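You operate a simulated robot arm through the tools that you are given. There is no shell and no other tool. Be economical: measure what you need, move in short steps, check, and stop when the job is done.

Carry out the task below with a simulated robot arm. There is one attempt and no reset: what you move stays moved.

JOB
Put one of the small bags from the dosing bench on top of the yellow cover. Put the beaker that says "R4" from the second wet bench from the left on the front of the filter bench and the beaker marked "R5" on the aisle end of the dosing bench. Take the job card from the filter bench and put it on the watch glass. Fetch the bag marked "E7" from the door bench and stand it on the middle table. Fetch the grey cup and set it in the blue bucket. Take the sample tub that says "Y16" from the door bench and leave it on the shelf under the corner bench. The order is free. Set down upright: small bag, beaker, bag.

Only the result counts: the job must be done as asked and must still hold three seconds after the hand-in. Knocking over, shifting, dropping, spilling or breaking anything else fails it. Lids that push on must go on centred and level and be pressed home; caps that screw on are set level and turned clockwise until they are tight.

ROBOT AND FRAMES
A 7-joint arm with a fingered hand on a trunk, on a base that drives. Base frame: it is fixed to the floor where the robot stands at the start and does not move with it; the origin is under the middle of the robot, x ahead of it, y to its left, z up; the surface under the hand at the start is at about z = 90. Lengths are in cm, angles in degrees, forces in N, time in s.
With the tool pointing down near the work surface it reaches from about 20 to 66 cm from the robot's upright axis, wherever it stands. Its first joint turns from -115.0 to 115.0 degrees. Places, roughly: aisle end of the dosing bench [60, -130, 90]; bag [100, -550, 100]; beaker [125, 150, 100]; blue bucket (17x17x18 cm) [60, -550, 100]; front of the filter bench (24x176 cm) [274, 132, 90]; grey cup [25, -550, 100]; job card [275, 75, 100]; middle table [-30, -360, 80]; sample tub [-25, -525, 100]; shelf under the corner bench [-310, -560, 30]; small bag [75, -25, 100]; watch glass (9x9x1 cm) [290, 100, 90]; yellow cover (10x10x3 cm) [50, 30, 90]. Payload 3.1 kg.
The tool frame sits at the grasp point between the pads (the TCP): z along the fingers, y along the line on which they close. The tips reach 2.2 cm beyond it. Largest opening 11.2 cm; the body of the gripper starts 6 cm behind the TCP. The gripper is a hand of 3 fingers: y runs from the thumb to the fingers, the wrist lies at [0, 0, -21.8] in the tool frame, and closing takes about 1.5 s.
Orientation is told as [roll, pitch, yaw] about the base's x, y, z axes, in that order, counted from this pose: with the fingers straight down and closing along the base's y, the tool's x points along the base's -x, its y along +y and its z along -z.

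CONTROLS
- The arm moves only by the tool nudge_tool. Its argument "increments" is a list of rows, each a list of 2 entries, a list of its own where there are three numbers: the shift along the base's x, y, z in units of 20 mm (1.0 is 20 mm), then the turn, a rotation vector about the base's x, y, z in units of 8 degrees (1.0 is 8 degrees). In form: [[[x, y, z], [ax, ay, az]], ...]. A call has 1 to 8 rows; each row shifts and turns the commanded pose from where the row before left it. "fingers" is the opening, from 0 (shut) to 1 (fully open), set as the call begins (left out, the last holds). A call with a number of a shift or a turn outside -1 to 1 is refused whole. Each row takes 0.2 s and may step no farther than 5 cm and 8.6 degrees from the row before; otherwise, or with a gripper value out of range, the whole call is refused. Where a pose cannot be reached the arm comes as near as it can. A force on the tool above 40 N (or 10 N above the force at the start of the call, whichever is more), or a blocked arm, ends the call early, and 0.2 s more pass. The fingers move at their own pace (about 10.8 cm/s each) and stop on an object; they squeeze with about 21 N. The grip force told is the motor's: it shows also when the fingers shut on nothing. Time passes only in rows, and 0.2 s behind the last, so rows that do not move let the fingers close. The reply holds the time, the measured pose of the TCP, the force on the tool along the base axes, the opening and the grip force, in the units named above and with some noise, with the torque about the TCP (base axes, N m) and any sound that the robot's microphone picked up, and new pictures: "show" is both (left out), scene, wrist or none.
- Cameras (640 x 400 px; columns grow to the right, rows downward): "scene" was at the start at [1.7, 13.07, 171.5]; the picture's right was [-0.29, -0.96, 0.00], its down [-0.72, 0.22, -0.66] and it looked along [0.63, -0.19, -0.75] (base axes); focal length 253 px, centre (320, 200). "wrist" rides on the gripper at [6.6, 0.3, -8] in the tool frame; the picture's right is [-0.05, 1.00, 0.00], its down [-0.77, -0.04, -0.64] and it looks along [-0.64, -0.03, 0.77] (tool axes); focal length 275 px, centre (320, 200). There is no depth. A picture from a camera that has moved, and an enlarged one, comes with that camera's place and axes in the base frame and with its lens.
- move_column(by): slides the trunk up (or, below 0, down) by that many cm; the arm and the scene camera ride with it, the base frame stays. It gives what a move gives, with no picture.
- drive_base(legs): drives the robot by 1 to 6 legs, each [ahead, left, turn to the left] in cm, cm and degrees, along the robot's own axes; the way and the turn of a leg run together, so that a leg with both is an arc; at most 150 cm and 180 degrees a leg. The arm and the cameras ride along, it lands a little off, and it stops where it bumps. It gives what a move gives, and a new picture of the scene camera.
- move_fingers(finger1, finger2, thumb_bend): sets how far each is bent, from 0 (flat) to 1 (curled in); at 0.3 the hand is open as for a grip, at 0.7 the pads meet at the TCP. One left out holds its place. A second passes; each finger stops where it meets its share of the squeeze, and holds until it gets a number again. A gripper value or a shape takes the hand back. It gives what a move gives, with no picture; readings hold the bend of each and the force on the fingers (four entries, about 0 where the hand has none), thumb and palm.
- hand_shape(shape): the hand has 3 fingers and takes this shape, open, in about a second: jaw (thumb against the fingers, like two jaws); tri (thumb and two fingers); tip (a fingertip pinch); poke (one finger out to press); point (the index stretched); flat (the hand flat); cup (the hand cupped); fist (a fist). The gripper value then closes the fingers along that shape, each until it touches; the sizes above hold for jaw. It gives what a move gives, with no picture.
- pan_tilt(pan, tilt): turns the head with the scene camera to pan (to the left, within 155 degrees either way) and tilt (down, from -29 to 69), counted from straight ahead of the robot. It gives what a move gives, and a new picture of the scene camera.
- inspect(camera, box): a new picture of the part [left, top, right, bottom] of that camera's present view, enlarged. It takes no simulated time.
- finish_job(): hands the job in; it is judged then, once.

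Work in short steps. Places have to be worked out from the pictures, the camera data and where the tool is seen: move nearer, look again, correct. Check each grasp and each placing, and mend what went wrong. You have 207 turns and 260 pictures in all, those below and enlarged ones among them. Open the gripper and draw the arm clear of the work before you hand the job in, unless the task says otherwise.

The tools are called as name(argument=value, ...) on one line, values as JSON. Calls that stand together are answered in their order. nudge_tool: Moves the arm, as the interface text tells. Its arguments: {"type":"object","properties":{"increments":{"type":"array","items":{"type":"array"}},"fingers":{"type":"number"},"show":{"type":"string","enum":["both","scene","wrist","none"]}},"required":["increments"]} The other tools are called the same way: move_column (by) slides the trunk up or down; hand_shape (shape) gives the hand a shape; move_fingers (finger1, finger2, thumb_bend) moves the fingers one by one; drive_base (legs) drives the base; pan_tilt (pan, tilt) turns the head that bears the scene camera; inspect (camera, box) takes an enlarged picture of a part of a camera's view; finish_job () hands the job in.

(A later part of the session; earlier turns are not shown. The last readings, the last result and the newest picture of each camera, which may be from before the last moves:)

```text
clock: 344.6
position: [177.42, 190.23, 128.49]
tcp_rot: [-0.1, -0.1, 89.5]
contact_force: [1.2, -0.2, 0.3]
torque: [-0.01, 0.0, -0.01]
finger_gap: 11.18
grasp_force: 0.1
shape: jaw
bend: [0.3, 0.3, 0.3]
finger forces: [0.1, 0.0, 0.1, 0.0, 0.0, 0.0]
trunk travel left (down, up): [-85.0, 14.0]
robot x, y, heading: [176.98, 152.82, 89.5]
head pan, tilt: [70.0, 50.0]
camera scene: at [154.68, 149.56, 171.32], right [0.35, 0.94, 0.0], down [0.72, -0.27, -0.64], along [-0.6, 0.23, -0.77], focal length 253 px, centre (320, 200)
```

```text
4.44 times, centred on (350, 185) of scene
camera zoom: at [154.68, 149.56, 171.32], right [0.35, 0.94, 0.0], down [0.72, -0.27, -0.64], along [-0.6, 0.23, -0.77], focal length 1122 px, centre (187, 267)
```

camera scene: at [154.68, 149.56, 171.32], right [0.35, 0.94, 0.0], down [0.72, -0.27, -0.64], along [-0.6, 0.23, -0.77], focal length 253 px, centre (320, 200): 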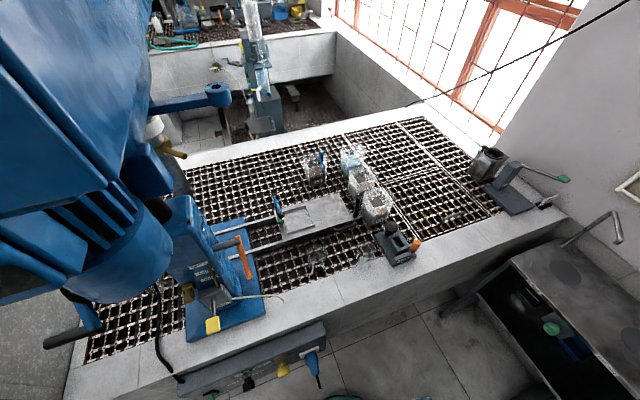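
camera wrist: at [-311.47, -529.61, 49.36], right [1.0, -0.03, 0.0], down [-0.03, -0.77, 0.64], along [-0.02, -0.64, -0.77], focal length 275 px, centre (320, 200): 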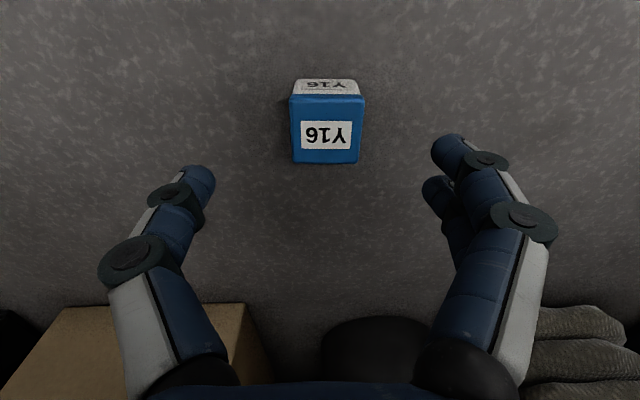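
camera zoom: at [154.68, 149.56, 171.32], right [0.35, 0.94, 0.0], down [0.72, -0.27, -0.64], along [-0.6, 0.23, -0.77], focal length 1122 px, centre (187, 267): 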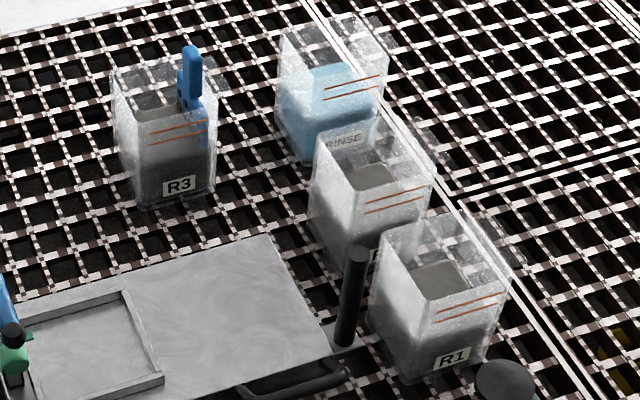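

R5 is the left beaker ([120.5,161.6]), R4 the right ([123.6,177.1]); tops at z ≈ 102. I shift ahead a little to stay clear of the drill and swing the hand over R4.

drive_base(legs=[[12, 0, 0]])

nudge_tool(increments=[[[-1, -0.6, 0], [0, 0, 0]], [[-1, -0.6, 0], [0, 0, 0]], [[-1, -0.6, 0], [0, 0, 0]], [[-1, -0.6, 0], [0, 0, 0]], [[-1, -0.6, 0], [0, 0, 0]], [[-1, -0.6, 0], [0, 0, 0]], [[-1, -0.6, 0], [0, 0, 0]], [[-1, -0.6, 0], [0, 0, 0]]], show="none")

nudge_tool(increments=[[[-1, -0.6, 0], [0, 0, 0]], [[-1, -0.6, 0], [0, 0, 0]], [[-1, -0.6, 0], [0, 0, 0]], [[-1, -0.6, 0], [0, 0, 0]], [[-1, -0.6, 0], [0, 0, 0]], [[-1, -0.4, 0], [0, 0, 0]], [[-1, -0.4, 0], [0, 0, 0]], [[-1, -0.4, 0], [0, 0, 0]]])

```text
clock: 345.9
position: [177.71, 202.27, 128.54]
tcp_rot: [0.0, -0.1, 89.5]
contact_force: [0.3, -0.3, -0.2]
torque: [0.01, -0.03, -0.01]
finger_gap: 11.17
grasp_force: 0.0
shape: jaw
bend: [0.3, 0.3, 0.3]
finger forces: [0.0, 0.0, 0.1, 0.0, 0.0, 0.0]
trunk travel left (down, up): [-85.0, 14.0]
robot x, y, heading: [177.26, 164.62, 89.5]
head pan, tilt: [70.0, 50.0]
camera scene: at [154.88, 161.52, 171.33], right [0.35, 0.94, 0.0], down [0.72, -0.27, -0.64], along [-0.6, 0.23, -0.77], focal length 253 px, centre (320, 200)
```

scene: 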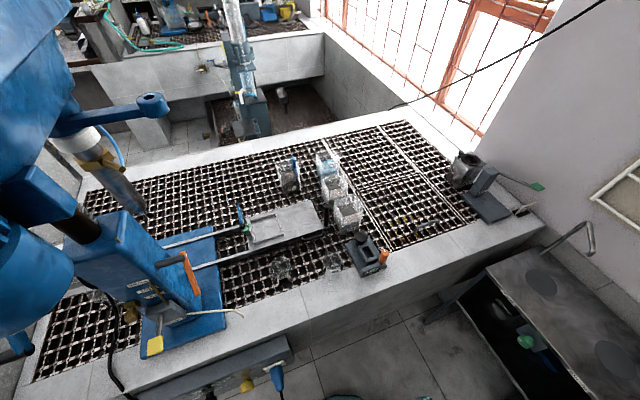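

```text
clock: 347.6
position: [161.49, 192.56, 128.55]
tcp_rot: [-0.2, -0.1, 89.5]
contact_force: [-0.6, 0.2, -0.5]
torque: [0.0, 0.02, 0.04]
finger_gap: 11.18
grasp_force: 0.0
shape: jaw
bend: [0.3, 0.3, 0.3]
finger forces: [0.0, 0.1, 0.0, 0.1, 0.0, 0.0]
trunk travel left (down, up): [-85.0, 14.0]
robot x, y, heading: [177.64, 164.69, 89.6]
head pan, tilt: [70.0, 50.0]
```

```text
clock: 349.4
position: [145.56, 184.16, 128.52]
tcp_rot: [0.0, -0.1, 89.5]
contact_force: [-0.6, 0.3, -0.3]
torque: [-0.03, -0.03, -0.03]
finger_gap: 11.19
grasp_force: 0.2
shape: jaw
bend: [0.3, 0.3, 0.3]
finger forces: [0.1, 0.0, 0.0, 0.1, 0.1, 0.0]
trunk travel left (down, up): [-85.0, 14.0]
robot x, y, heading: [177.22, 164.8, 89.4]
head pan, tilt: [70.0, 50.0]
camera scene: at [154.7, 161.53, 171.3], right [0.35, 0.94, 0.0], down [0.72, -0.27, -0.64], along [-0.6, 0.23, -0.77], focal length 253 px, centre (320, 200)
camera wrist: at [145.1, 177.47, 136.5], right [-1.0, 0.06, 0.0], down [0.04, 0.77, 0.64], along [0.04, 0.64, -0.77], focal length 275 px, centre (320, 200)
```

scene: 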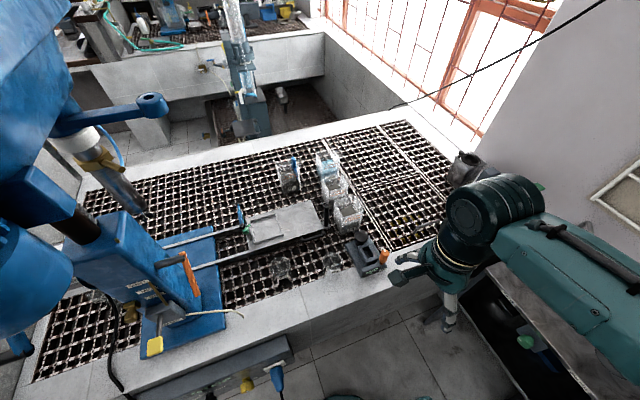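
wrist: 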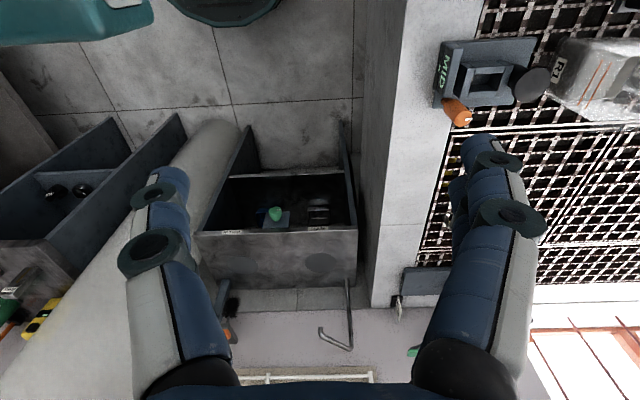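

I move the hand to see both beakers in the wrist camera.

nudge_tool(increments=[[[-1, -1, 0], [0, 0, 0]], [[-1, -1, 0], [0, 0, 0]], [[-1, -1, 0], [0, 0, 0]], [[-1, -1, 0], [0, 0, 0]], [[-1, -1, 0], [0, 0, 0]], [[-1, -0.5, 0], [0, 0, 0]], [[-1, 0, 0], [0, 0, 0]], [[-1, 0, 0], [0, 0, 0]]])

```text
clock: 351.2
position: [129.46, 173.1, 128.4]
tcp_rot: [-0.1, -0.1, 89.6]
contact_force: [0.4, 0.4, -0.1]
torque: [0.01, -0.01, 0.04]
finger_gap: 11.2
grasp_force: 0.2
shape: jaw
bend: [0.3, 0.3, 0.3]
finger forces: [0.0, 0.1, 0.0, 0.1, 0.0, 0.0]
trunk travel left (down, up): [-85.0, 14.0]
robot x, y, heading: [177.01, 164.62, 89.4]
head pan, tilt: [70.0, 50.0]
camera scene: at [154.68, 161.47, 171.3], right [0.35, 0.94, 0.0], down [0.72, -0.27, -0.64], along [-0.6, 0.23, -0.77], focal length 253 px, centre (320, 200)
camera wrist: at [128.99, 166.4, 136.3], right [-1.0, 0.05, 0.0], down [0.04, 0.77, 0.64], along [0.04, 0.64, -0.77], focal length 275 px, centre (320, 200)
```

scene: 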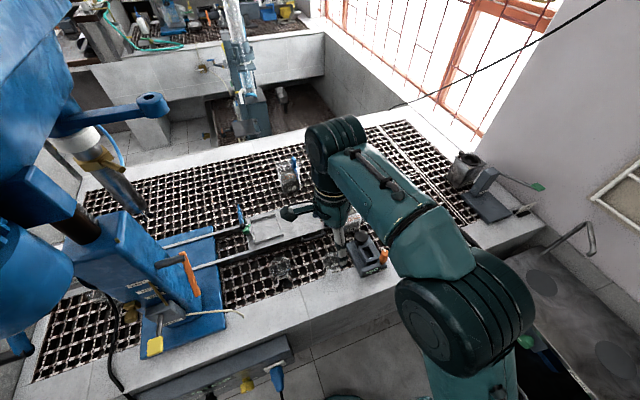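
wrist: 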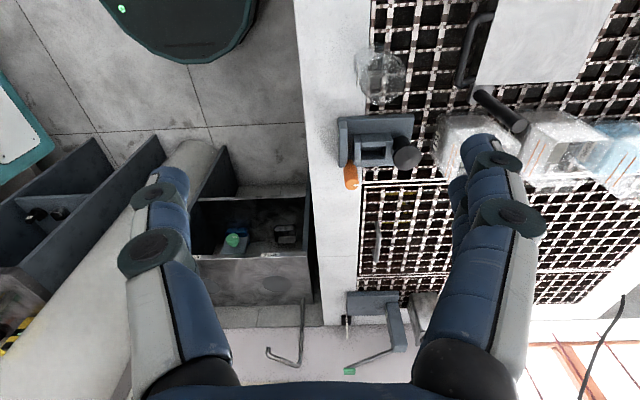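

inspect(camera="wrist", box=[310, 20, 470, 120])

```text
4.00 times, centred on (390, 70) of wrist
camera zoom: at [128.99, 166.4, 136.3], right [-1.0, 0.05, 0.0], down [0.04, 0.77, 0.64], along [0.04, 0.64, -0.77], focal length 1101 px, centre (40, 720)
```

zoom: 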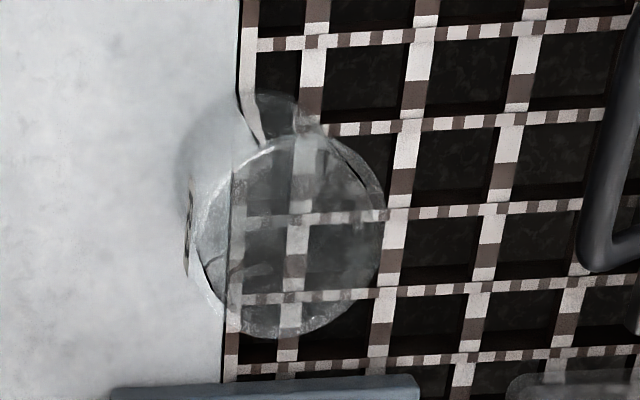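

R4: rim centre ≈ [122.0, 177.1], z ≈ 101. I move over it and come down part way.

nudge_tool(increments=[[[-1, 0.5, 0], [0, 0, 0]], [[-1, 0.5, -1], [0, 0, 0]], [[-1, 0.5, -1], [0, 0, 0]], [[-0.7, 0.5, -1], [0, 0, 0]], [[0, 0, -1], [0, 0, 0]], [[0, 0, -1], [0, 0, 0]], [[0, 0, -1], [0, 0, 0]], [[0, 0, -1], [0, 0, 0]]], show="wrist")

inspect(camera="scene", box=[260, 200, 420, 300])

```text
clock: 353.1
position: [122.3, 177.25, 114.5]
tcp_rot: [-0.1, -0.2, 89.6]
contact_force: [0.7, -1.1, 0.2]
torque: [0.01, 0.03, 0.02]
finger_gap: 11.19
grasp_force: 0.0
shape: jaw
bend: [0.3, 0.3, 0.3]
finger forces: [0.0, 0.0, 0.1, 0.1, 0.0, 0.1]
trunk travel left (down, up): [-85.0, 14.0]
robot x, y, heading: [177.46, 164.5, 89.4]
head pan, tilt: [70.0, 50.0]
camera wrist: at [121.92, 170.65, 122.43], right [-1.0, 0.06, 0.0], down [0.04, 0.77, 0.64], along [0.04, 0.64, -0.77], focal length 275 px, centre (320, 200)
```

wrist: 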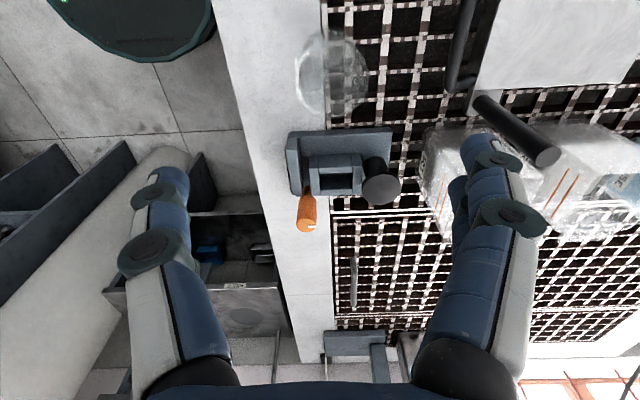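

```text
4.00 times, centred on (340, 250) of scene
camera zoom: at [154.83, 161.58, 171.32], right [0.35, 0.94, 0.0], down [0.72, -0.27, -0.64], along [-0.6, 0.23, -0.77], focal length 1010 px, centre (240, 0)
```

zoom: 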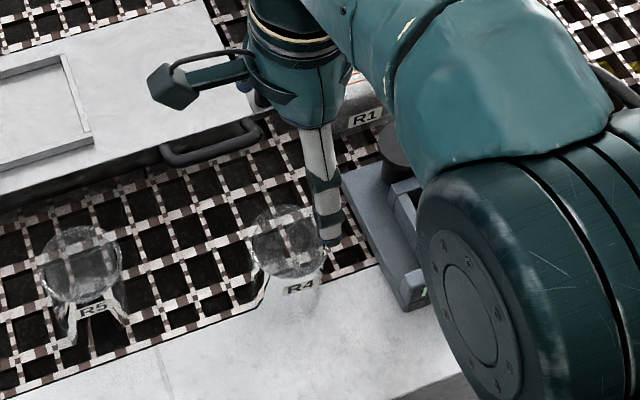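

Small correction, then down to z ≈ 97.5.

nudge_tool(increments=[[[-0.25, -0.1, -1], [0, 0, 0]], [[0, 0, -1], [0, 0, 0]], [[0, 0, -1], [0, 0, 0]], [[0, 0, -1], [0, 0, 0]]], show="wrist")

```text
clock: 354.1
position: [121.68, 176.96, 106.72]
tcp_rot: [-0.2, -0.1, 89.5]
contact_force: [0.0, 0.4, -0.7]
torque: [0.01, 0.0, -0.04]
finger_gap: 11.18
grasp_force: 0.1
shape: jaw
bend: [0.3, 0.3, 0.3]
finger forces: [0.0, 0.1, 0.1, 0.0, 0.0, 0.1]
trunk travel left (down, up): [-85.0, 14.0]
robot x, y, heading: [177.49, 164.79, 89.3]
head pan, tilt: [70.0, 50.0]
camera wrist: at [121.25, 170.26, 114.52], right [-1.0, 0.06, 0.0], down [0.04, 0.77, 0.64], along [0.04, 0.64, -0.77], focal length 275 px, centre (320, 200)
```

wrist: 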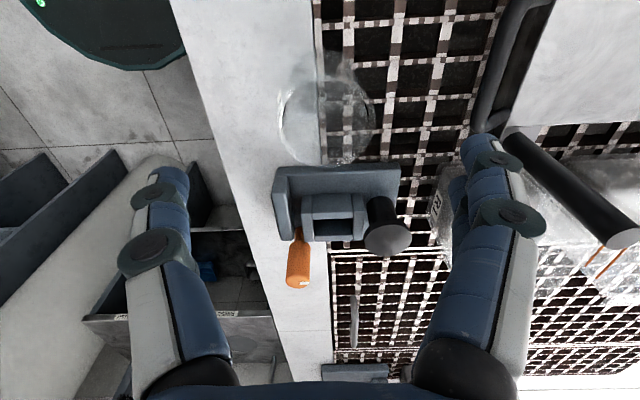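

nudge_tool(increments=[[[-0.1, 0, -1], [0, 0, 0]], [[0, 0, -1], [0, 0, 0]], [[0, 0, -1], [0, 0, 0]], [[0, 0, -1], [0, 0, 0]], [[0, 0, -1], [0, 0, 0]], [[0, 0, -0.3], [0, 0, 0]]], show="wrist")

```text
clock: 355.4
position: [121.48, 176.84, 95.89]
tcp_rot: [-0.1, -0.1, 89.4]
contact_force: [-0.3, 1.5, 0.4]
torque: [-0.02, 0.0, -0.01]
finger_gap: 11.16
grasp_force: 0.2
shape: jaw
bend: [0.3, 0.3, 0.3]
finger forces: [0.1, 0.0, 0.0, 0.1, 0.0, 0.0]
trunk travel left (down, up): [-85.0, 14.0]
robot x, y, heading: [177.46, 164.88, 89.2]
head pan, tilt: [70.0, 50.0]
camera wrist: at [121.03, 170.32, 103.85], right [-1.0, 0.06, 0.0], down [0.04, 0.77, 0.64], along [0.04, 0.64, -0.77], focal length 275 px, centre (320, 200)
```

wrist: 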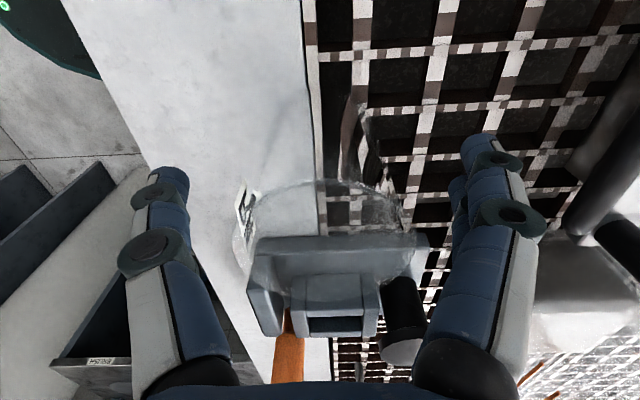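

Fingers straddle the beaker. Close.

nudge_tool(increments=[[[0, 0, 0], [0, 0, 0]], [[0, 0, 0], [0, 0, 0]], [[0, 0, 0], [0, 0, 0]], [[0, 0, 0], [0, 0, 0]], [[0, 0, 0], [0, 0, 0]], [[0, 0, 0], [0, 0, 0]], [[0, 0, 0], [0, 0, 0]]], fingers=0.3, show="none")

nudge_tool(increments=[[[0, 0, 1], [0, 0, 0]], [[0, 0, 1], [0, 0, 0]], [[0, 0, 1], [0, 0, 0]], [[0, 0, 1], [0, 0, 0]], [[0, 0, 1], [0, 0, 0]], [[0, 0, 1], [0, 0, 0]], [[0, 0, 1], [0, 0, 0]], [[0, 0, 1], [0, 0, 0]]])

inspect(camera="scene", box=[260, 200, 420, 300])

```text
clock: 357.1
position: [121.46, 176.98, 96.0]
tcp_rot: [-0.2, -0.1, 89.5]
contact_force: [0.3, -0.8, -0.5]
torque: [0.02, 0.03, 0.02]
finger_gap: 4.58
grasp_force: 20.8
shape: jaw
bend: [0.74, 0.73, 0.7]
finger forces: [7.1, 10.0, 0.0, 0.0, 19.0, 0.1]
trunk travel left (down, up): [-85.0, 14.0]
robot x, y, heading: [177.29, 164.65, 89.6]
head pan, tilt: [70.0, 50.0]
```

```text
clock: 358.9
position: [121.6, 177.12, 112.04]
tcp_rot: [-0.1, 0.0, 89.5]
contact_force: [0.9, -0.4, -0.2]
torque: [0.02, 0.01, 0.0]
finger_gap: 4.55
grasp_force: 21.4
shape: jaw
bend: [0.74, 0.73, 0.7]
finger forces: [7.0, 10.1, 0.1, 0.0, 19.0, 0.0]
trunk travel left (down, up): [-85.0, 14.0]
robot x, y, heading: [177.19, 164.69, 89.3]
head pan, tilt: [70.0, 50.0]
camera scene: at [154.84, 161.55, 171.32], right [0.35, 0.94, 0.0], down [0.72, -0.27, -0.64], along [-0.6, 0.23, -0.77], focal length 253 px, centre (320, 200)
camera wrist: at [121.09, 170.42, 119.92], right [-1.0, 0.06, 0.0], down [0.04, 0.77, 0.64], along [0.04, 0.64, -0.77], focal length 275 px, centre (320, 200)
```

scene: 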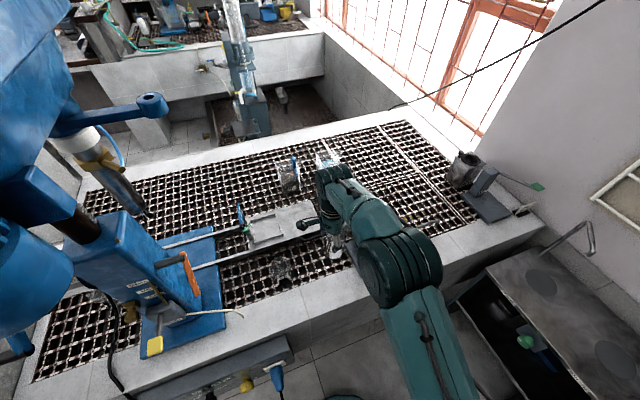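
wrist: 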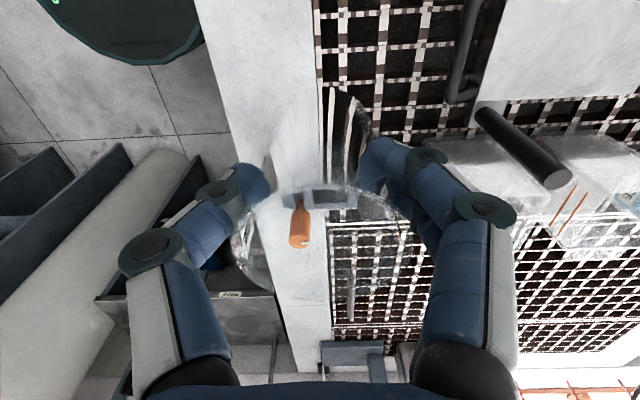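

```text
4.00 times, centred on (340, 250) of scene
camera zoom: at [154.84, 161.55, 171.32], right [0.35, 0.94, 0.0], down [0.72, -0.27, -0.64], along [-0.6, 0.23, -0.77], focal length 1010 px, centre (240, 0)
```

zoom: 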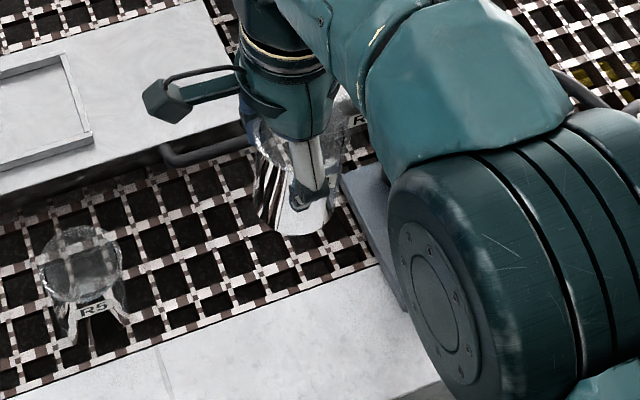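

R4 is held. I lift, retract toward the robot, back away from the wet bench, and turn round to face -y so the arm side is at the filter bench.

nudge_tool(increments=[[[0, 0, 1], [0, 0, 0]], [[0, 0, 1], [0, 0, 0]], [[0.5, 0, 1], [0, 0, 0]], [[1, 0, 1], [0, 0, 0]], [[1, 0, 1], [0, 0, 0]], [[1, 0, 1], [0, 0, 0]], [[1, 0, 0], [0, 0, 0]], [[1, 0, 0], [0, 0, 0]]], show="none")

nudge_tool(increments=[[[1, 0, 0], [0, 0, 0]], [[1, 0, 0], [0, 0, 0]], [[1, 0, 0], [0, 0, 0]], [[1, 0, 0], [0, 0, 0]], [[1, 0, 0], [0, 0, 0]], [[1, 0, 0], [0, 0, 0]]], show="none")

drive_base(legs=[[-10, -22, 0], [0, 0, -180]])

pan_tilt(pan=75, tilt=45)

```text
clock: 360.6
position: [132.45, 177.21, 124.05]
tcp_rot: [0.1, -0.1, 89.5]
contact_force: [1.1, -0.3, -0.3]
torque: [-0.04, -0.03, 0.01]
finger_gap: 4.57
grasp_force: 21.6
shape: jaw
bend: [0.74, 0.73, 0.7]
finger forces: [7.1, 10.2, 0.0, 0.0, 18.9, 0.0]
trunk travel left (down, up): [-85.0, 14.0]
robot x, y, heading: [177.18, 164.72, 89.2]
head pan, tilt: [70.0, 50.0]
```

```text
clock: 362.1
position: [144.74, 177.25, 124.02]
tcp_rot: [0.1, 0.0, 89.6]
contact_force: [0.2, -0.1, -0.9]
torque: [-0.01, 0.0, -0.01]
finger_gap: 4.53
grasp_force: 21.5
shape: jaw
bend: [0.74, 0.73, 0.7]
finger forces: [7.6, 10.3, 0.0, 0.1, 18.9, 0.1]
trunk travel left (down, up): [-85.0, 14.0]
robot x, y, heading: [177.16, 164.99, 89.5]
head pan, tilt: [70.0, 50.0]
```

```text
clock: 371.3
position: [231.21, 140.39, 123.96]
tcp_rot: [-0.1, -0.1, -92.7]
contact_force: [0.1, -0.3, 0.2]
torque: [-0.03, -0.03, -0.02]
finger_gap: 4.5
grasp_force: 21.3
shape: jaw
bend: [0.74, 0.73, 0.7]
finger forces: [7.8, 10.1, 0.0, 0.0, 18.4, 0.0]
trunk travel left (down, up): [-85.0, 14.0]
robot x, y, heading: [199.1, 154.36, -92.9]
head pan, tilt: [70.0, 50.0]
camera scene: at [221.9, 156.36, 171.32], right [-0.39, -0.92, 0.0], down [-0.71, 0.3, -0.64], along [0.59, -0.25, -0.77], focal length 253 px, centre (320, 200)
```

scene: 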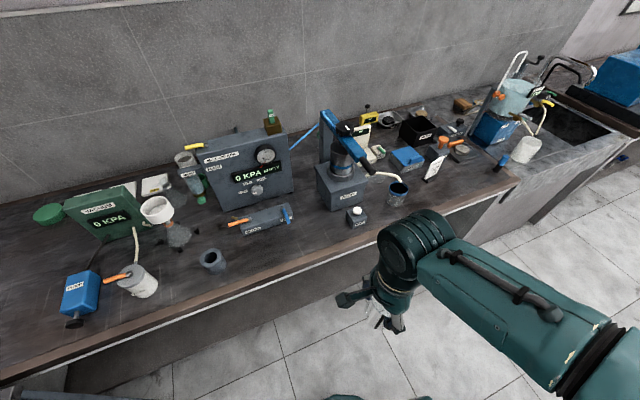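

```text
clock: 371.9
position: [231.24, 140.3, 123.98]
tcp_rot: [-0.1, -0.1, -92.8]
contact_force: [1.0, 0.0, -0.5]
torque: [0.01, 0.0, 0.03]
finger_gap: 4.46
grasp_force: 21.1
shape: jaw
bend: [0.74, 0.73, 0.7]
finger forces: [7.8, 10.1, 0.0, 0.1, 18.4, 0.1]
trunk travel left (down, up): [-85.0, 14.0]
robot x, y, heading: [198.91, 154.31, -92.8]
head pan, tilt: [75.0, 45.0]
camera scene: at [222.54, 156.85, 172.01], right [-0.31, -0.95, 0.0], down [-0.67, 0.22, -0.71], along [0.67, -0.22, -0.71], focal length 253 px, centre (320, 200)
```

scene: 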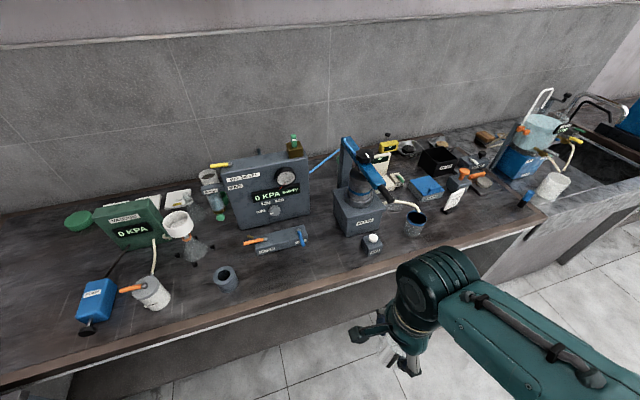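

A free front spot is at about [269.5, 138]. I move the base 14 cm nearer and bring the beaker over it.

drive_base(legs=[[0, 14, 2.8]])

nudge_tool(increments=[[[1, 0, 0], [0, 0, 0]], [[1, 0, 0], [0, 0, 0]], [[1, 0, 0], [0, 0, 0]], [[1, 0, 0], [0, 0, 0]], [[1, 0, 0], [0, 0, 0]], [[1, 0, 0], [0, 0, 0]], [[1, 0, 0], [0, 0, 0]], [[1, 0, 0], [0, 0, 0]]])

```text
clock: 373.2
position: [245.49, 141.43, 123.97]
tcp_rot: [0.1, -0.1, -90.2]
contact_force: [0.0, 0.3, -0.3]
torque: [0.03, -0.03, 0.0]
finger_gap: 4.49
grasp_force: 20.9
shape: jaw
bend: [0.74, 0.73, 0.7]
finger forces: [7.8, 10.1, 0.0, 0.0, 18.6, 0.0]
trunk travel left (down, up): [-85.0, 14.0]
robot x, y, heading: [212.81, 154.09, -90.4]
head pan, tilt: [75.0, 45.0]
camera scene: at [236.06, 157.51, 172.03], right [-0.26, -0.96, 0.0], down [-0.68, 0.19, -0.71], along [0.68, -0.19, -0.71], focal length 253 px, centre (320, 200)
```

scene: 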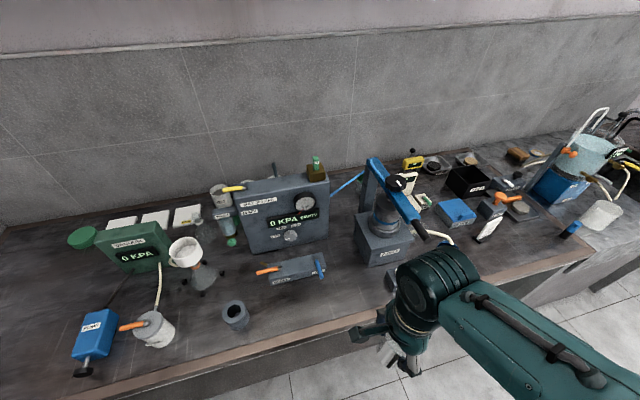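

```text
clock: 375.0
position: [261.65, 141.45, 123.75]
tcp_rot: [-0.1, -0.1, -90.1]
contact_force: [0.1, -0.2, -0.4]
torque: [0.02, 0.0, 0.01]
finger_gap: 4.47
grasp_force: 21.1
shape: jaw
bend: [0.74, 0.73, 0.7]
finger forces: [7.9, 10.3, 0.1, 0.1, 18.4, 0.0]
trunk travel left (down, up): [-85.0, 14.0]
robot x, y, heading: [213.01, 153.73, -90.2]
head pan, tilt: [75.0, 45.0]
camera scene: at [236.31, 157.54, 171.99], right [-0.26, -0.96, 0.0], down [-0.68, 0.19, -0.71], along [0.68, -0.19, -0.71], focal length 253 px, centre (320, 200)
camera wrist: at [261.89, 147.97, 131.75], right [1.0, -0.05, 0.0], down [-0.04, -0.77, 0.64], along [-0.03, -0.64, -0.77], focal length 275 px, centre (320, 200)
```

scene: 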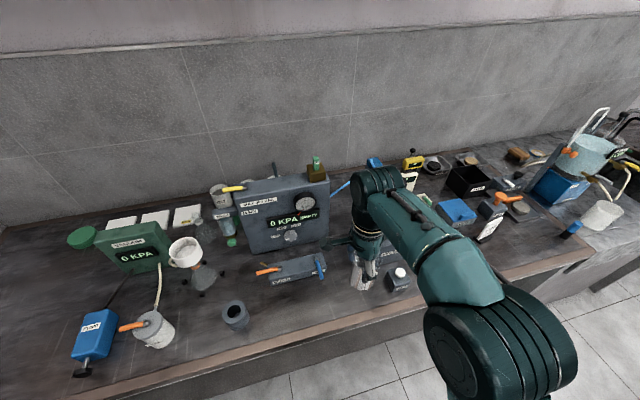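
wrist: 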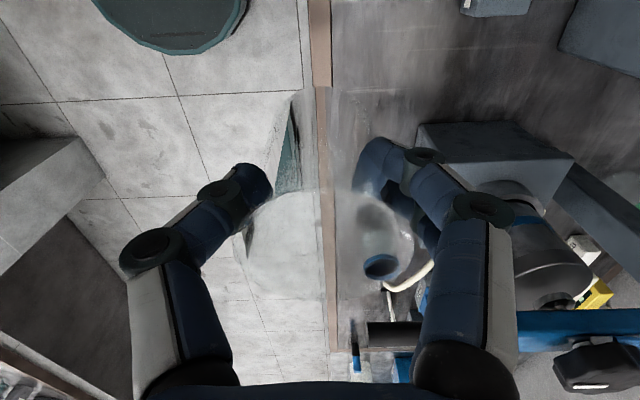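

The press stands at x>278, y<130, so [269.5, 139] is free. I move there and descend.

nudge_tool(increments=[[[1, -0.4, 0], [0, 0, 0]], [[1, -0.4, -1], [0, 0, 0]], [[1, -0.4, -1], [0, 0, 0]], [[0.9, 0, -1], [0, 0, 0]], [[0, 0, -1], [0, 0, 0]], [[0, 0, -1], [0, 0, 0]], [[0, 0, -1], [0, 0, 0]], [[0, 0, -1], [0, 0, 0]]])

inspect(camera="scene", box=[280, 210, 440, 310])

```text
clock: 376.8
position: [269.33, 139.03, 109.92]
tcp_rot: [0.0, 0.0, -90.1]
contact_force: [0.1, 0.6, -1.4]
torque: [0.06, 0.01, 0.02]
finger_gap: 4.46
grasp_force: 20.7
shape: jaw
bend: [0.74, 0.73, 0.7]
finger forces: [7.7, 10.2, 0.0, 0.0, 18.3, 0.0]
trunk travel left (down, up): [-85.0, 14.0]
robot x, y, heading: [212.83, 153.7, -90.3]
head pan, tilt: [75.0, 45.0]
camera scene: at [236.19, 157.47, 172.01], right [-0.26, -0.96, 0.0], down [-0.68, 0.19, -0.71], along [0.68, -0.19, -0.71], focal length 253 px, centre (320, 200)
camera wrist: at [269.52, 145.52, 117.9], right [1.0, -0.05, 0.0], down [-0.04, -0.77, 0.64], along [-0.03, -0.64, -0.77], focal length 275 px, centre (320, 200)
```

scene: 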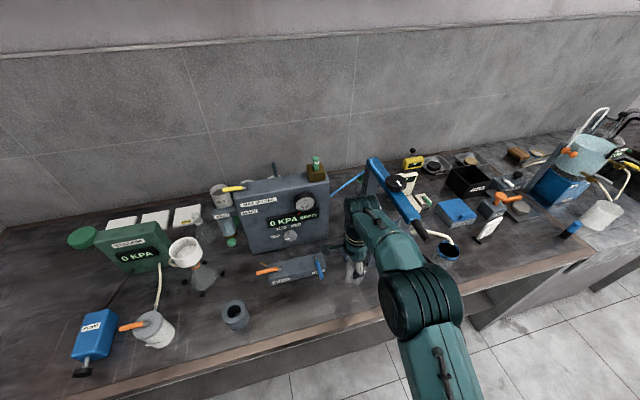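
wrist: 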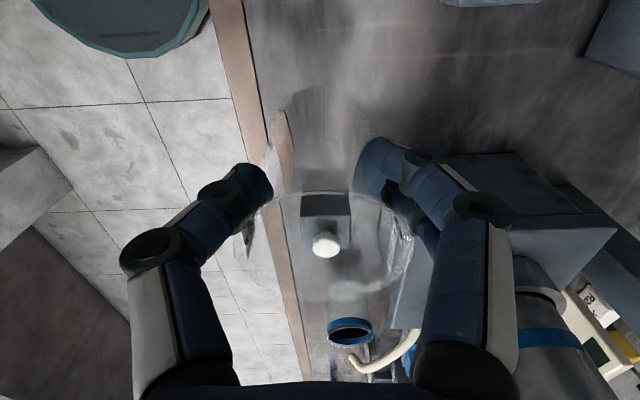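

```text
4.00 times, centred on (360, 260) of scene
camera zoom: at [236.19, 157.47, 172.01], right [-0.26, -0.96, 0.0], down [-0.68, 0.19, -0.71], along [0.68, -0.19, -0.71], focal length 1010 px, centre (160, -40)
```

zoom: 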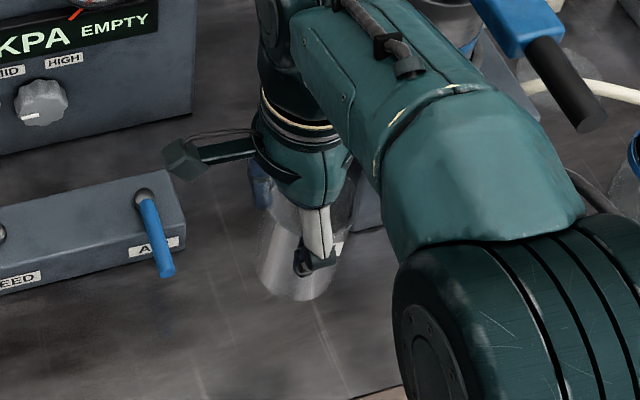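

Clear all round. Lower the rest and feel for contact.

nudge_tool(increments=[[[0, 0, -1], [0, 0, 0]], [[0, 0, -1], [0, 0, 0]], [[0, 0, -1], [0, 0, 0]], [[0, 0, -1], [0, 0, 0]], [[0, 0, -1], [0, 0, 0]], [[0, 0, -1], [0, 0, 0]], [[0, 0, -0.3], [0, 0, 0]], [[0, 0, -0.15], [0, 0, 0]]], show="none")

```text
clock: 378.6
position: [269.26, 139.04, 97.18]
tcp_rot: [0.2, -0.2, -90.2]
contact_force: [0.9, 1.0, 19.6]
torque: [-0.01, 0.01, -0.01]
finger_gap: 4.48
grasp_force: 21.1
shape: jaw
bend: [0.74, 0.73, 0.71]
finger forces: [9.6, 12.1, 0.0, 0.0, 21.8, 0.0]
trunk travel left (down, up): [-85.0, 14.0]
robot x, y, heading: [212.68, 153.46, -90.3]
head pan, tilt: [75.0, 45.0]
```

Contact (20 N at z 97.2). I relieve a bit, then open partly and rise.

nudge_tool(increments=[[[0, 0, 0.12], [0, 0, 0]], [[0, 0, 0], [0, 0, 0]]], show="none")

nudge_tool(increments=[[[0, 0, 0], [0, 0, 0]], [[0, 0, 0], [0, 0, 0]], [[0, 0, 0], [0, 0, 0]], [[0, 0, 0], [0, 0, 0]], [[0, 0, 0.5], [0, 0, 0]], [[0, 0, 1], [0, 0, 0]], [[0, 0, 1], [0, 0, 0]], [[0, 0, 1], [0, 0, 0]]], fingers=0.8)

inspect(camera="scene", box=[280, 210, 440, 310])

```text
clock: 379.2
position: [269.12, 138.94, 97.29]
tcp_rot: [0.0, -0.1, -90.1]
contact_force: [0.7, 2.2, 8.8]
torque: [-0.02, -0.07, 0.05]
finger_gap: 4.48
grasp_force: 20.7
shape: jaw
bend: [0.74, 0.73, 0.71]
finger forces: [9.6, 12.0, 0.1, 0.0, 20.5, 0.1]
trunk travel left (down, up): [-85.0, 14.0]
robot x, y, heading: [212.77, 153.72, -90.5]
head pan, tilt: [75.0, 45.0]
```

```text
clock: 381.0
position: [269.32, 139.07, 104.53]
tcp_rot: [0.0, -0.2, -90.1]
contact_force: [0.0, -0.9, -0.3]
torque: [0.0, 0.0, 0.0]
finger_gap: 8.94
grasp_force: 0.1
shape: jaw
bend: [0.59, 0.59, 0.55]
finger forces: [0.1, 0.0, 0.0, 0.0, 0.0, 0.0]
trunk travel left (down, up): [-85.0, 14.0]
robot x, y, heading: [212.94, 153.64, -90.4]
head pan, tilt: [75.0, 45.0]
camera scene: at [236.11, 157.53, 172.02], right [-0.26, -0.96, 0.0], down [-0.68, 0.19, -0.71], along [0.68, -0.19, -0.71], focal length 253 px, centre (320, 200)
camera wrist: at [269.54, 145.59, 112.4], right [1.0, -0.05, 0.0], down [-0.04, -0.77, 0.64], along [-0.03, -0.64, -0.77], focal length 275 px, centre (320, 200)
```

scene: 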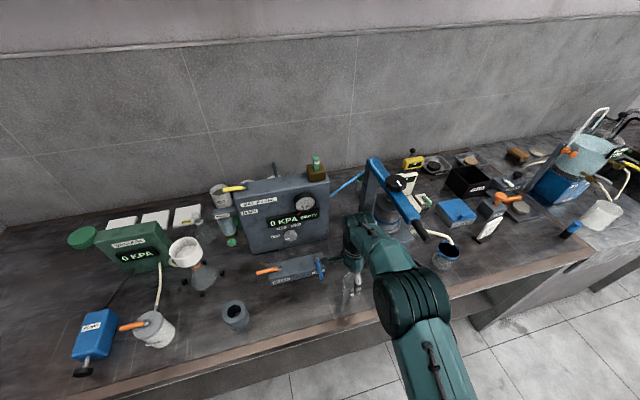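
wrist: 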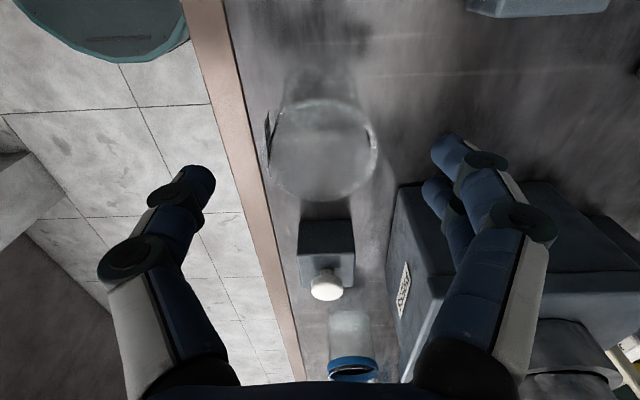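

```text
4.00 times, centred on (360, 260) of scene
camera zoom: at [236.11, 157.53, 172.02], right [-0.26, -0.96, 0.0], down [-0.68, 0.19, -0.71], along [0.68, -0.19, -0.71], focal length 1010 px, centre (160, -40)
```

zoom: 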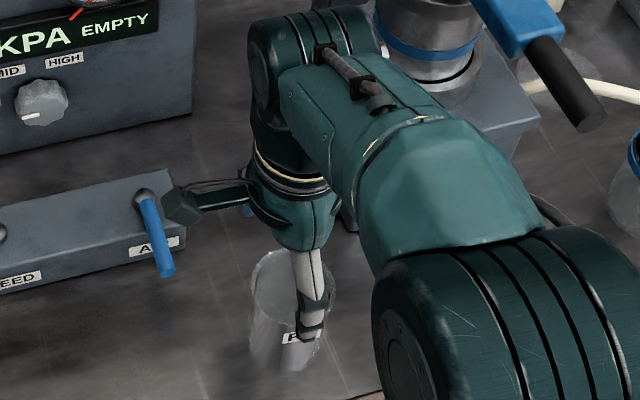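

R4 stands upright on the front of the filter bench. I retract and drive towards the job card.

nudge_tool(increments=[[[0, 0, 1], [0, 0, 0]], [[0, 0, 1], [0, 0, 0]], [[-1, 0, 1], [0, 0, 0]], [[-1, 0, 1], [0, 0, 0]], [[-1, 0, 1], [0, 0, 0]], [[-1, 0, 1], [0, 0, 0]], [[-1, 0, 1], [0, 0, 0]], [[-1, 0, 0], [0, 0, 0]]], fingers=1, show="none")

nudge_tool(increments=[[[-1, 0, 0], [0, 0, 0]], [[-1, 0, 0], [0, 0, 0]], [[-1, 0, 0], [0, 0, 0]], [[-1, 0, 0], [0, 0, 0]], [[-1, 0, 0], [0, 0, 0]], [[-1, 0, 0], [0, 0, 0]]], show="none")

drive_base(legs=[[52, 0, 0]])

inspect(camera="scene", box=[180, 120, 420, 270])

```text
clock: 382.8
position: [257.17, 138.79, 118.41]
tcp_rot: [0.1, -0.1, -90.2]
contact_force: [0.3, 0.4, 0.1]
torque: [-0.03, -0.01, 0.03]
finger_gap: 11.19
grasp_force: 0.1
shape: jaw
bend: [0.3, 0.3, 0.3]
finger forces: [0.0, 0.0, 0.1, 0.0, 0.1, 0.0]
trunk travel left (down, up): [-85.0, 14.0]
robot x, y, heading: [212.55, 153.72, -90.3]
head pan, tilt: [75.0, 45.0]
```

```text
clock: 384.2
position: [245.13, 138.82, 118.27]
tcp_rot: [0.0, -0.1, -90.2]
contact_force: [0.0, 0.3, 0.4]
torque: [-0.02, 0.02, 0.0]
finger_gap: 11.19
grasp_force: 0.1
shape: jaw
bend: [0.3, 0.3, 0.3]
finger forces: [0.1, 0.0, 0.0, 0.0, 0.0, 0.0]
trunk travel left (down, up): [-85.0, 14.0]
robot x, y, heading: [212.7, 153.72, -90.2]
head pan, tilt: [75.0, 45.0]
```

```text
clock: 387.2
position: [245.12, 87.28, 118.35]
tcp_rot: [0.0, -0.1, -90.0]
contact_force: [0.1, -0.3, -0.6]
torque: [0.0, -0.01, -0.01]
finger_gap: 11.18
grasp_force: 0.1
shape: jaw
bend: [0.3, 0.3, 0.3]
finger forces: [0.0, 0.0, 0.0, 0.1, 0.0, 0.0]
trunk travel left (down, up): [-85.0, 14.0]
robot x, y, heading: [212.61, 102.22, -90.2]
head pan, tilt: [75.0, 45.0]
camera scene: at [235.91, 105.98, 172.02], right [-0.26, -0.97, 0.0], down [-0.68, 0.18, -0.71], along [0.68, -0.18, -0.71], focal length 253 px, centre (320, 200)
```

scene: 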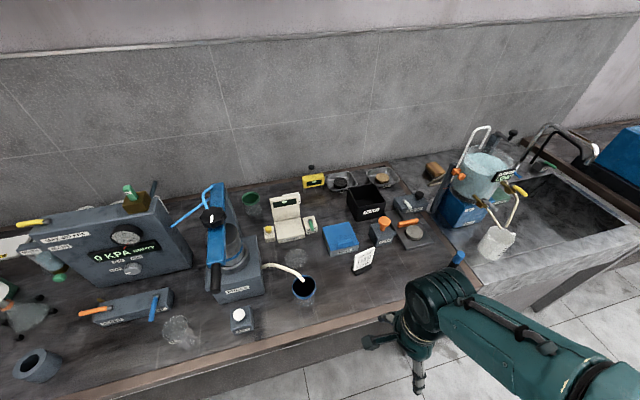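

```text
2.67 times, centred on (300, 195) of scene
camera zoom: at [235.91, 105.98, 172.02], right [-0.26, -0.97, 0.0], down [-0.68, 0.18, -0.71], along [0.68, -0.18, -0.71], focal length 674 px, centre (373, 213)
```

zoom: 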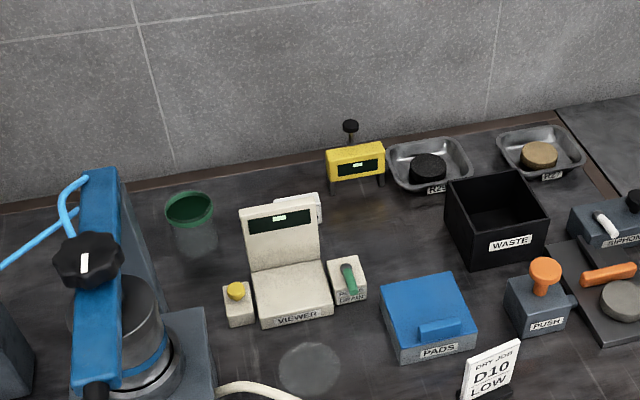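

inspect(camera="scene", box=[330, 220, 410, 290])

nudge_tool(increments=[[[1, 0, 0], [0, 0, 0]], [[1, 0.4, 0], [0, 0, 0]], [[1, 0.4, 0], [0, 0, 0]], [[1, 0.4, 0], [0, 0, 0]], [[1, 0.4, 0], [0, 0, 0]], [[1, 0.4, 0], [0, 0, 0]], [[1, 0.4, 0], [0, 0, 0]], [[0.5, 0.4, 0], [0, 0, 0]]], show="wrist")

```text
5.71 times, centred on (370, 255) of scene
camera zoom: at [235.91, 105.98, 172.02], right [-0.26, -0.97, 0.0], down [-0.68, 0.18, -0.71], along [0.68, -0.18, -0.71], focal length 1443 px, centre (34, -114)
```

zoom: 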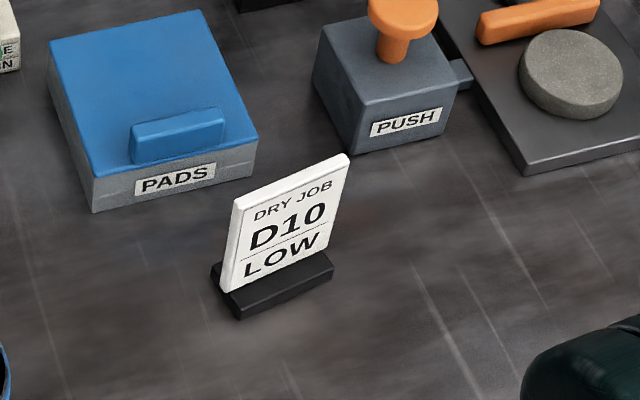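

```text
clock: 389.1
position: [260.16, 92.83, 118.38]
tcp_rot: [0.0, 0.0, -90.0]
contact_force: [-0.7, -0.9, 0.4]
torque: [0.03, 0.02, 0.02]
finger_gap: 11.2
grasp_force: 0.1
shape: jaw
bend: [0.3, 0.3, 0.3]
finger forces: [0.0, 0.0, 0.1, 0.0, 0.0, 0.0]
trunk travel left (down, up): [-85.0, 14.0]
robot x, y, heading: [212.1, 102.19, -89.9]
head pan, tilt: [75.0, 45.0]
camera wrist: at [260.32, 99.53, 126.2], right [1.0, -0.05, 0.0], down [-0.04, -0.77, 0.64], along [-0.03, -0.64, -0.77], focal length 275 px, centre (320, 200)
```

wrist: 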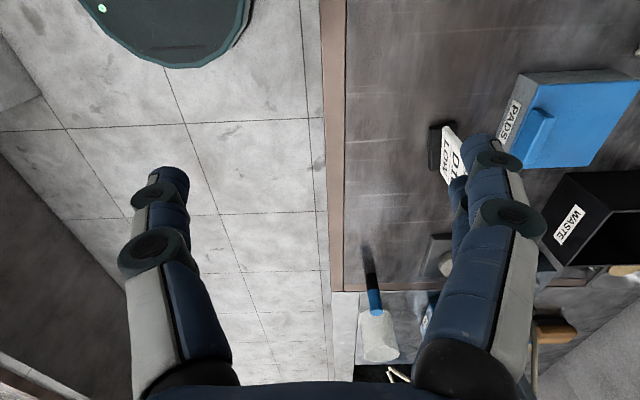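

The job card is the "D10 LOW" plate on a black foot at ≈ [277, 79.3], turned by about 12°. I shift the base so that card and watch glass are both in reach, and align the hand.

drive_base(legs=[[10, 15, 0]])

nudge_tool(increments=[[[0, 0, 0], [0, 0, 0.8]], [[0, 0.5, 0], [0, 0, 0.7]], [[0, 0.5, 0], [0, 0, 0]], [[0, 0.5, 0], [0, 0, 0]], [[0, 0.5, 0], [0, 0, 0]]])

```text
clock: 390.6
position: [275.12, 82.98, 118.3]
tcp_rot: [0.0, -0.1, -89.8]
contact_force: [-0.3, -0.1, 0.2]
torque: [0.05, 0.02, -0.04]
finger_gap: 11.18
grasp_force: 0.1
shape: jaw
bend: [0.3, 0.3, 0.3]
finger forces: [0.1, 0.0, 0.1, 0.1, 0.0, 0.0]
trunk travel left (down, up): [-85.0, 14.0]
robot x, y, heading: [227.97, 92.08, -90.0]
head pan, tilt: [75.0, 45.0]
camera scene: at [250.88, 96.02, 172.01], right [-0.26, -0.97, 0.0], down [-0.68, 0.18, -0.71], along [0.68, -0.18, -0.71], focal length 253 px, centre (320, 200)
```

scene: 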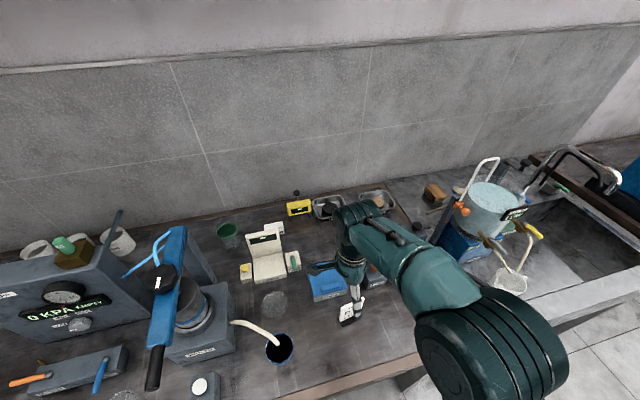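

```text
clock: 391.8
position: [275.16, 87.14, 118.56]
tcp_rot: [-0.1, -0.2, -78.0]
contact_force: [0.3, 0.1, 1.0]
torque: [0.0, -0.04, 0.03]
finger_gap: 11.19
grasp_force: 0.1
shape: jaw
bend: [0.3, 0.3, 0.3]
finger forces: [0.0, 0.0, 0.1, 0.1, 0.1, 0.0]
trunk travel left (down, up): [-85.0, 14.0]
robot x, y, heading: [227.52, 92.06, -90.2]
head pan, tilt: [75.0, 45.0]
camera scene: at [250.9, 96.07, 172.01], right [-0.26, -0.97, 0.0], down [-0.68, 0.18, -0.71], along [0.68, -0.18, -0.71], focal length 253 px, centre (320, 200)
camera wrist: at [273.75, 93.55, 126.32], right [0.99, 0.16, 0.0], down [0.13, -0.76, 0.64], along [0.1, -0.63, -0.77], focal length 275 px, centre (320, 200)
```

scene: 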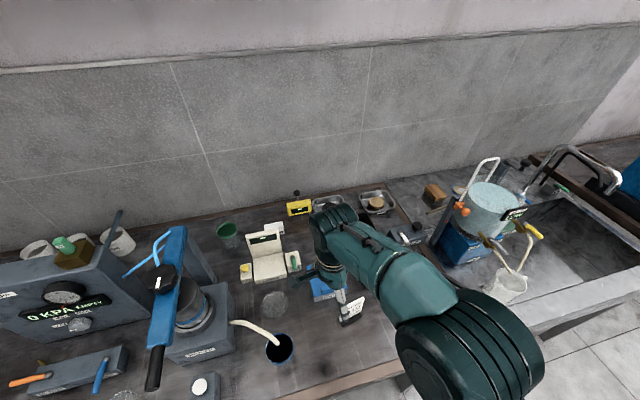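
wrist: 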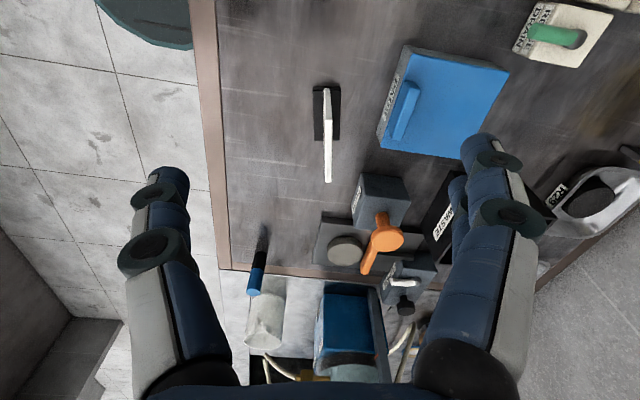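

Card is aligned; PADS box begins at x ≈ 284, so I use a half opening. Moving above and descending.

nudge_tool(increments=[[[0.4, -1, 0], [0, 0, 0]], [[0.4, -1, 0], [0, 0, 0]], [[0, -1, -0.5], [0, 0, 0]], [[0, -0.85, -1], [0, 0, 0]], [[0, 0, -1], [0, 0, 0]], [[0, 0, -1], [0, 0, 0]], [[0, 0, -1], [0, 0, 0]]], fingers=0.5)

inspect(camera="scene", box=[280, 240, 400, 340])

```text
clock: 393.4
position: [276.63, 79.19, 109.18]
tcp_rot: [0.2, 0.0, -77.9]
contact_force: [0.5, 0.1, 0.5]
torque: [-0.02, 0.02, 0.0]
finger_gap: 5.66
grasp_force: 0.0
shape: jaw
bend: [0.72, 0.72, 0.7]
finger forces: [0.0, 0.0, 0.0, 0.0, 0.0, 0.0]
trunk travel left (down, up): [-85.0, 14.0]
robot x, y, heading: [227.29, 92.12, -90.1]
head pan, tilt: [75.0, 45.0]
camera scene: at [250.92, 96.01, 172.01], right [-0.26, -0.97, 0.0], down [-0.68, 0.18, -0.71], along [0.68, -0.18, -0.71], focal length 253 px, centre (320, 200)
camera wrist: at [275.41, 85.66, 117.12], right [0.99, 0.16, 0.0], down [0.13, -0.76, 0.64], along [0.1, -0.63, -0.77], focal length 275 px, centre (320, 200)
```

scene: 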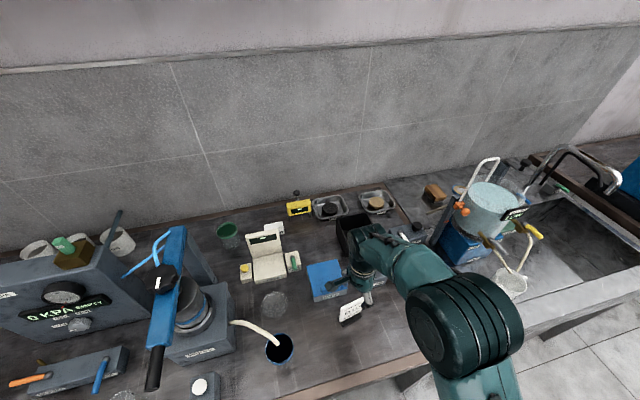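
wrist: 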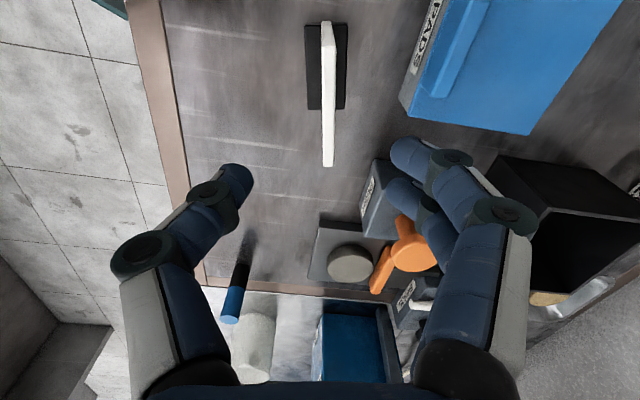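

```text
4.00 times, centred on (340, 290) of scene
camera zoom: at [250.92, 96.01, 172.01], right [-0.26, -0.97, 0.0], down [-0.68, 0.18, -0.71], along [0.68, -0.18, -0.71], focal length 1010 px, centre (240, -160)
```

zoom: 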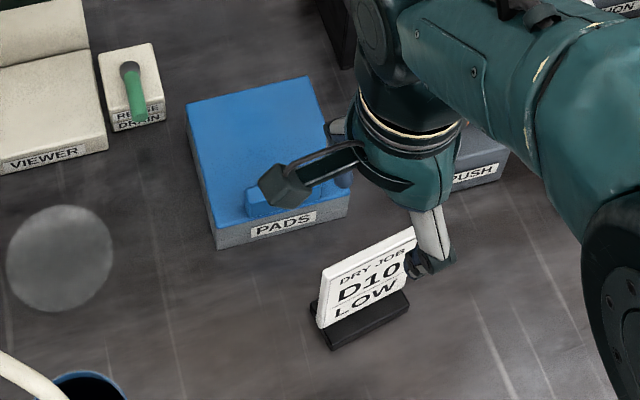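

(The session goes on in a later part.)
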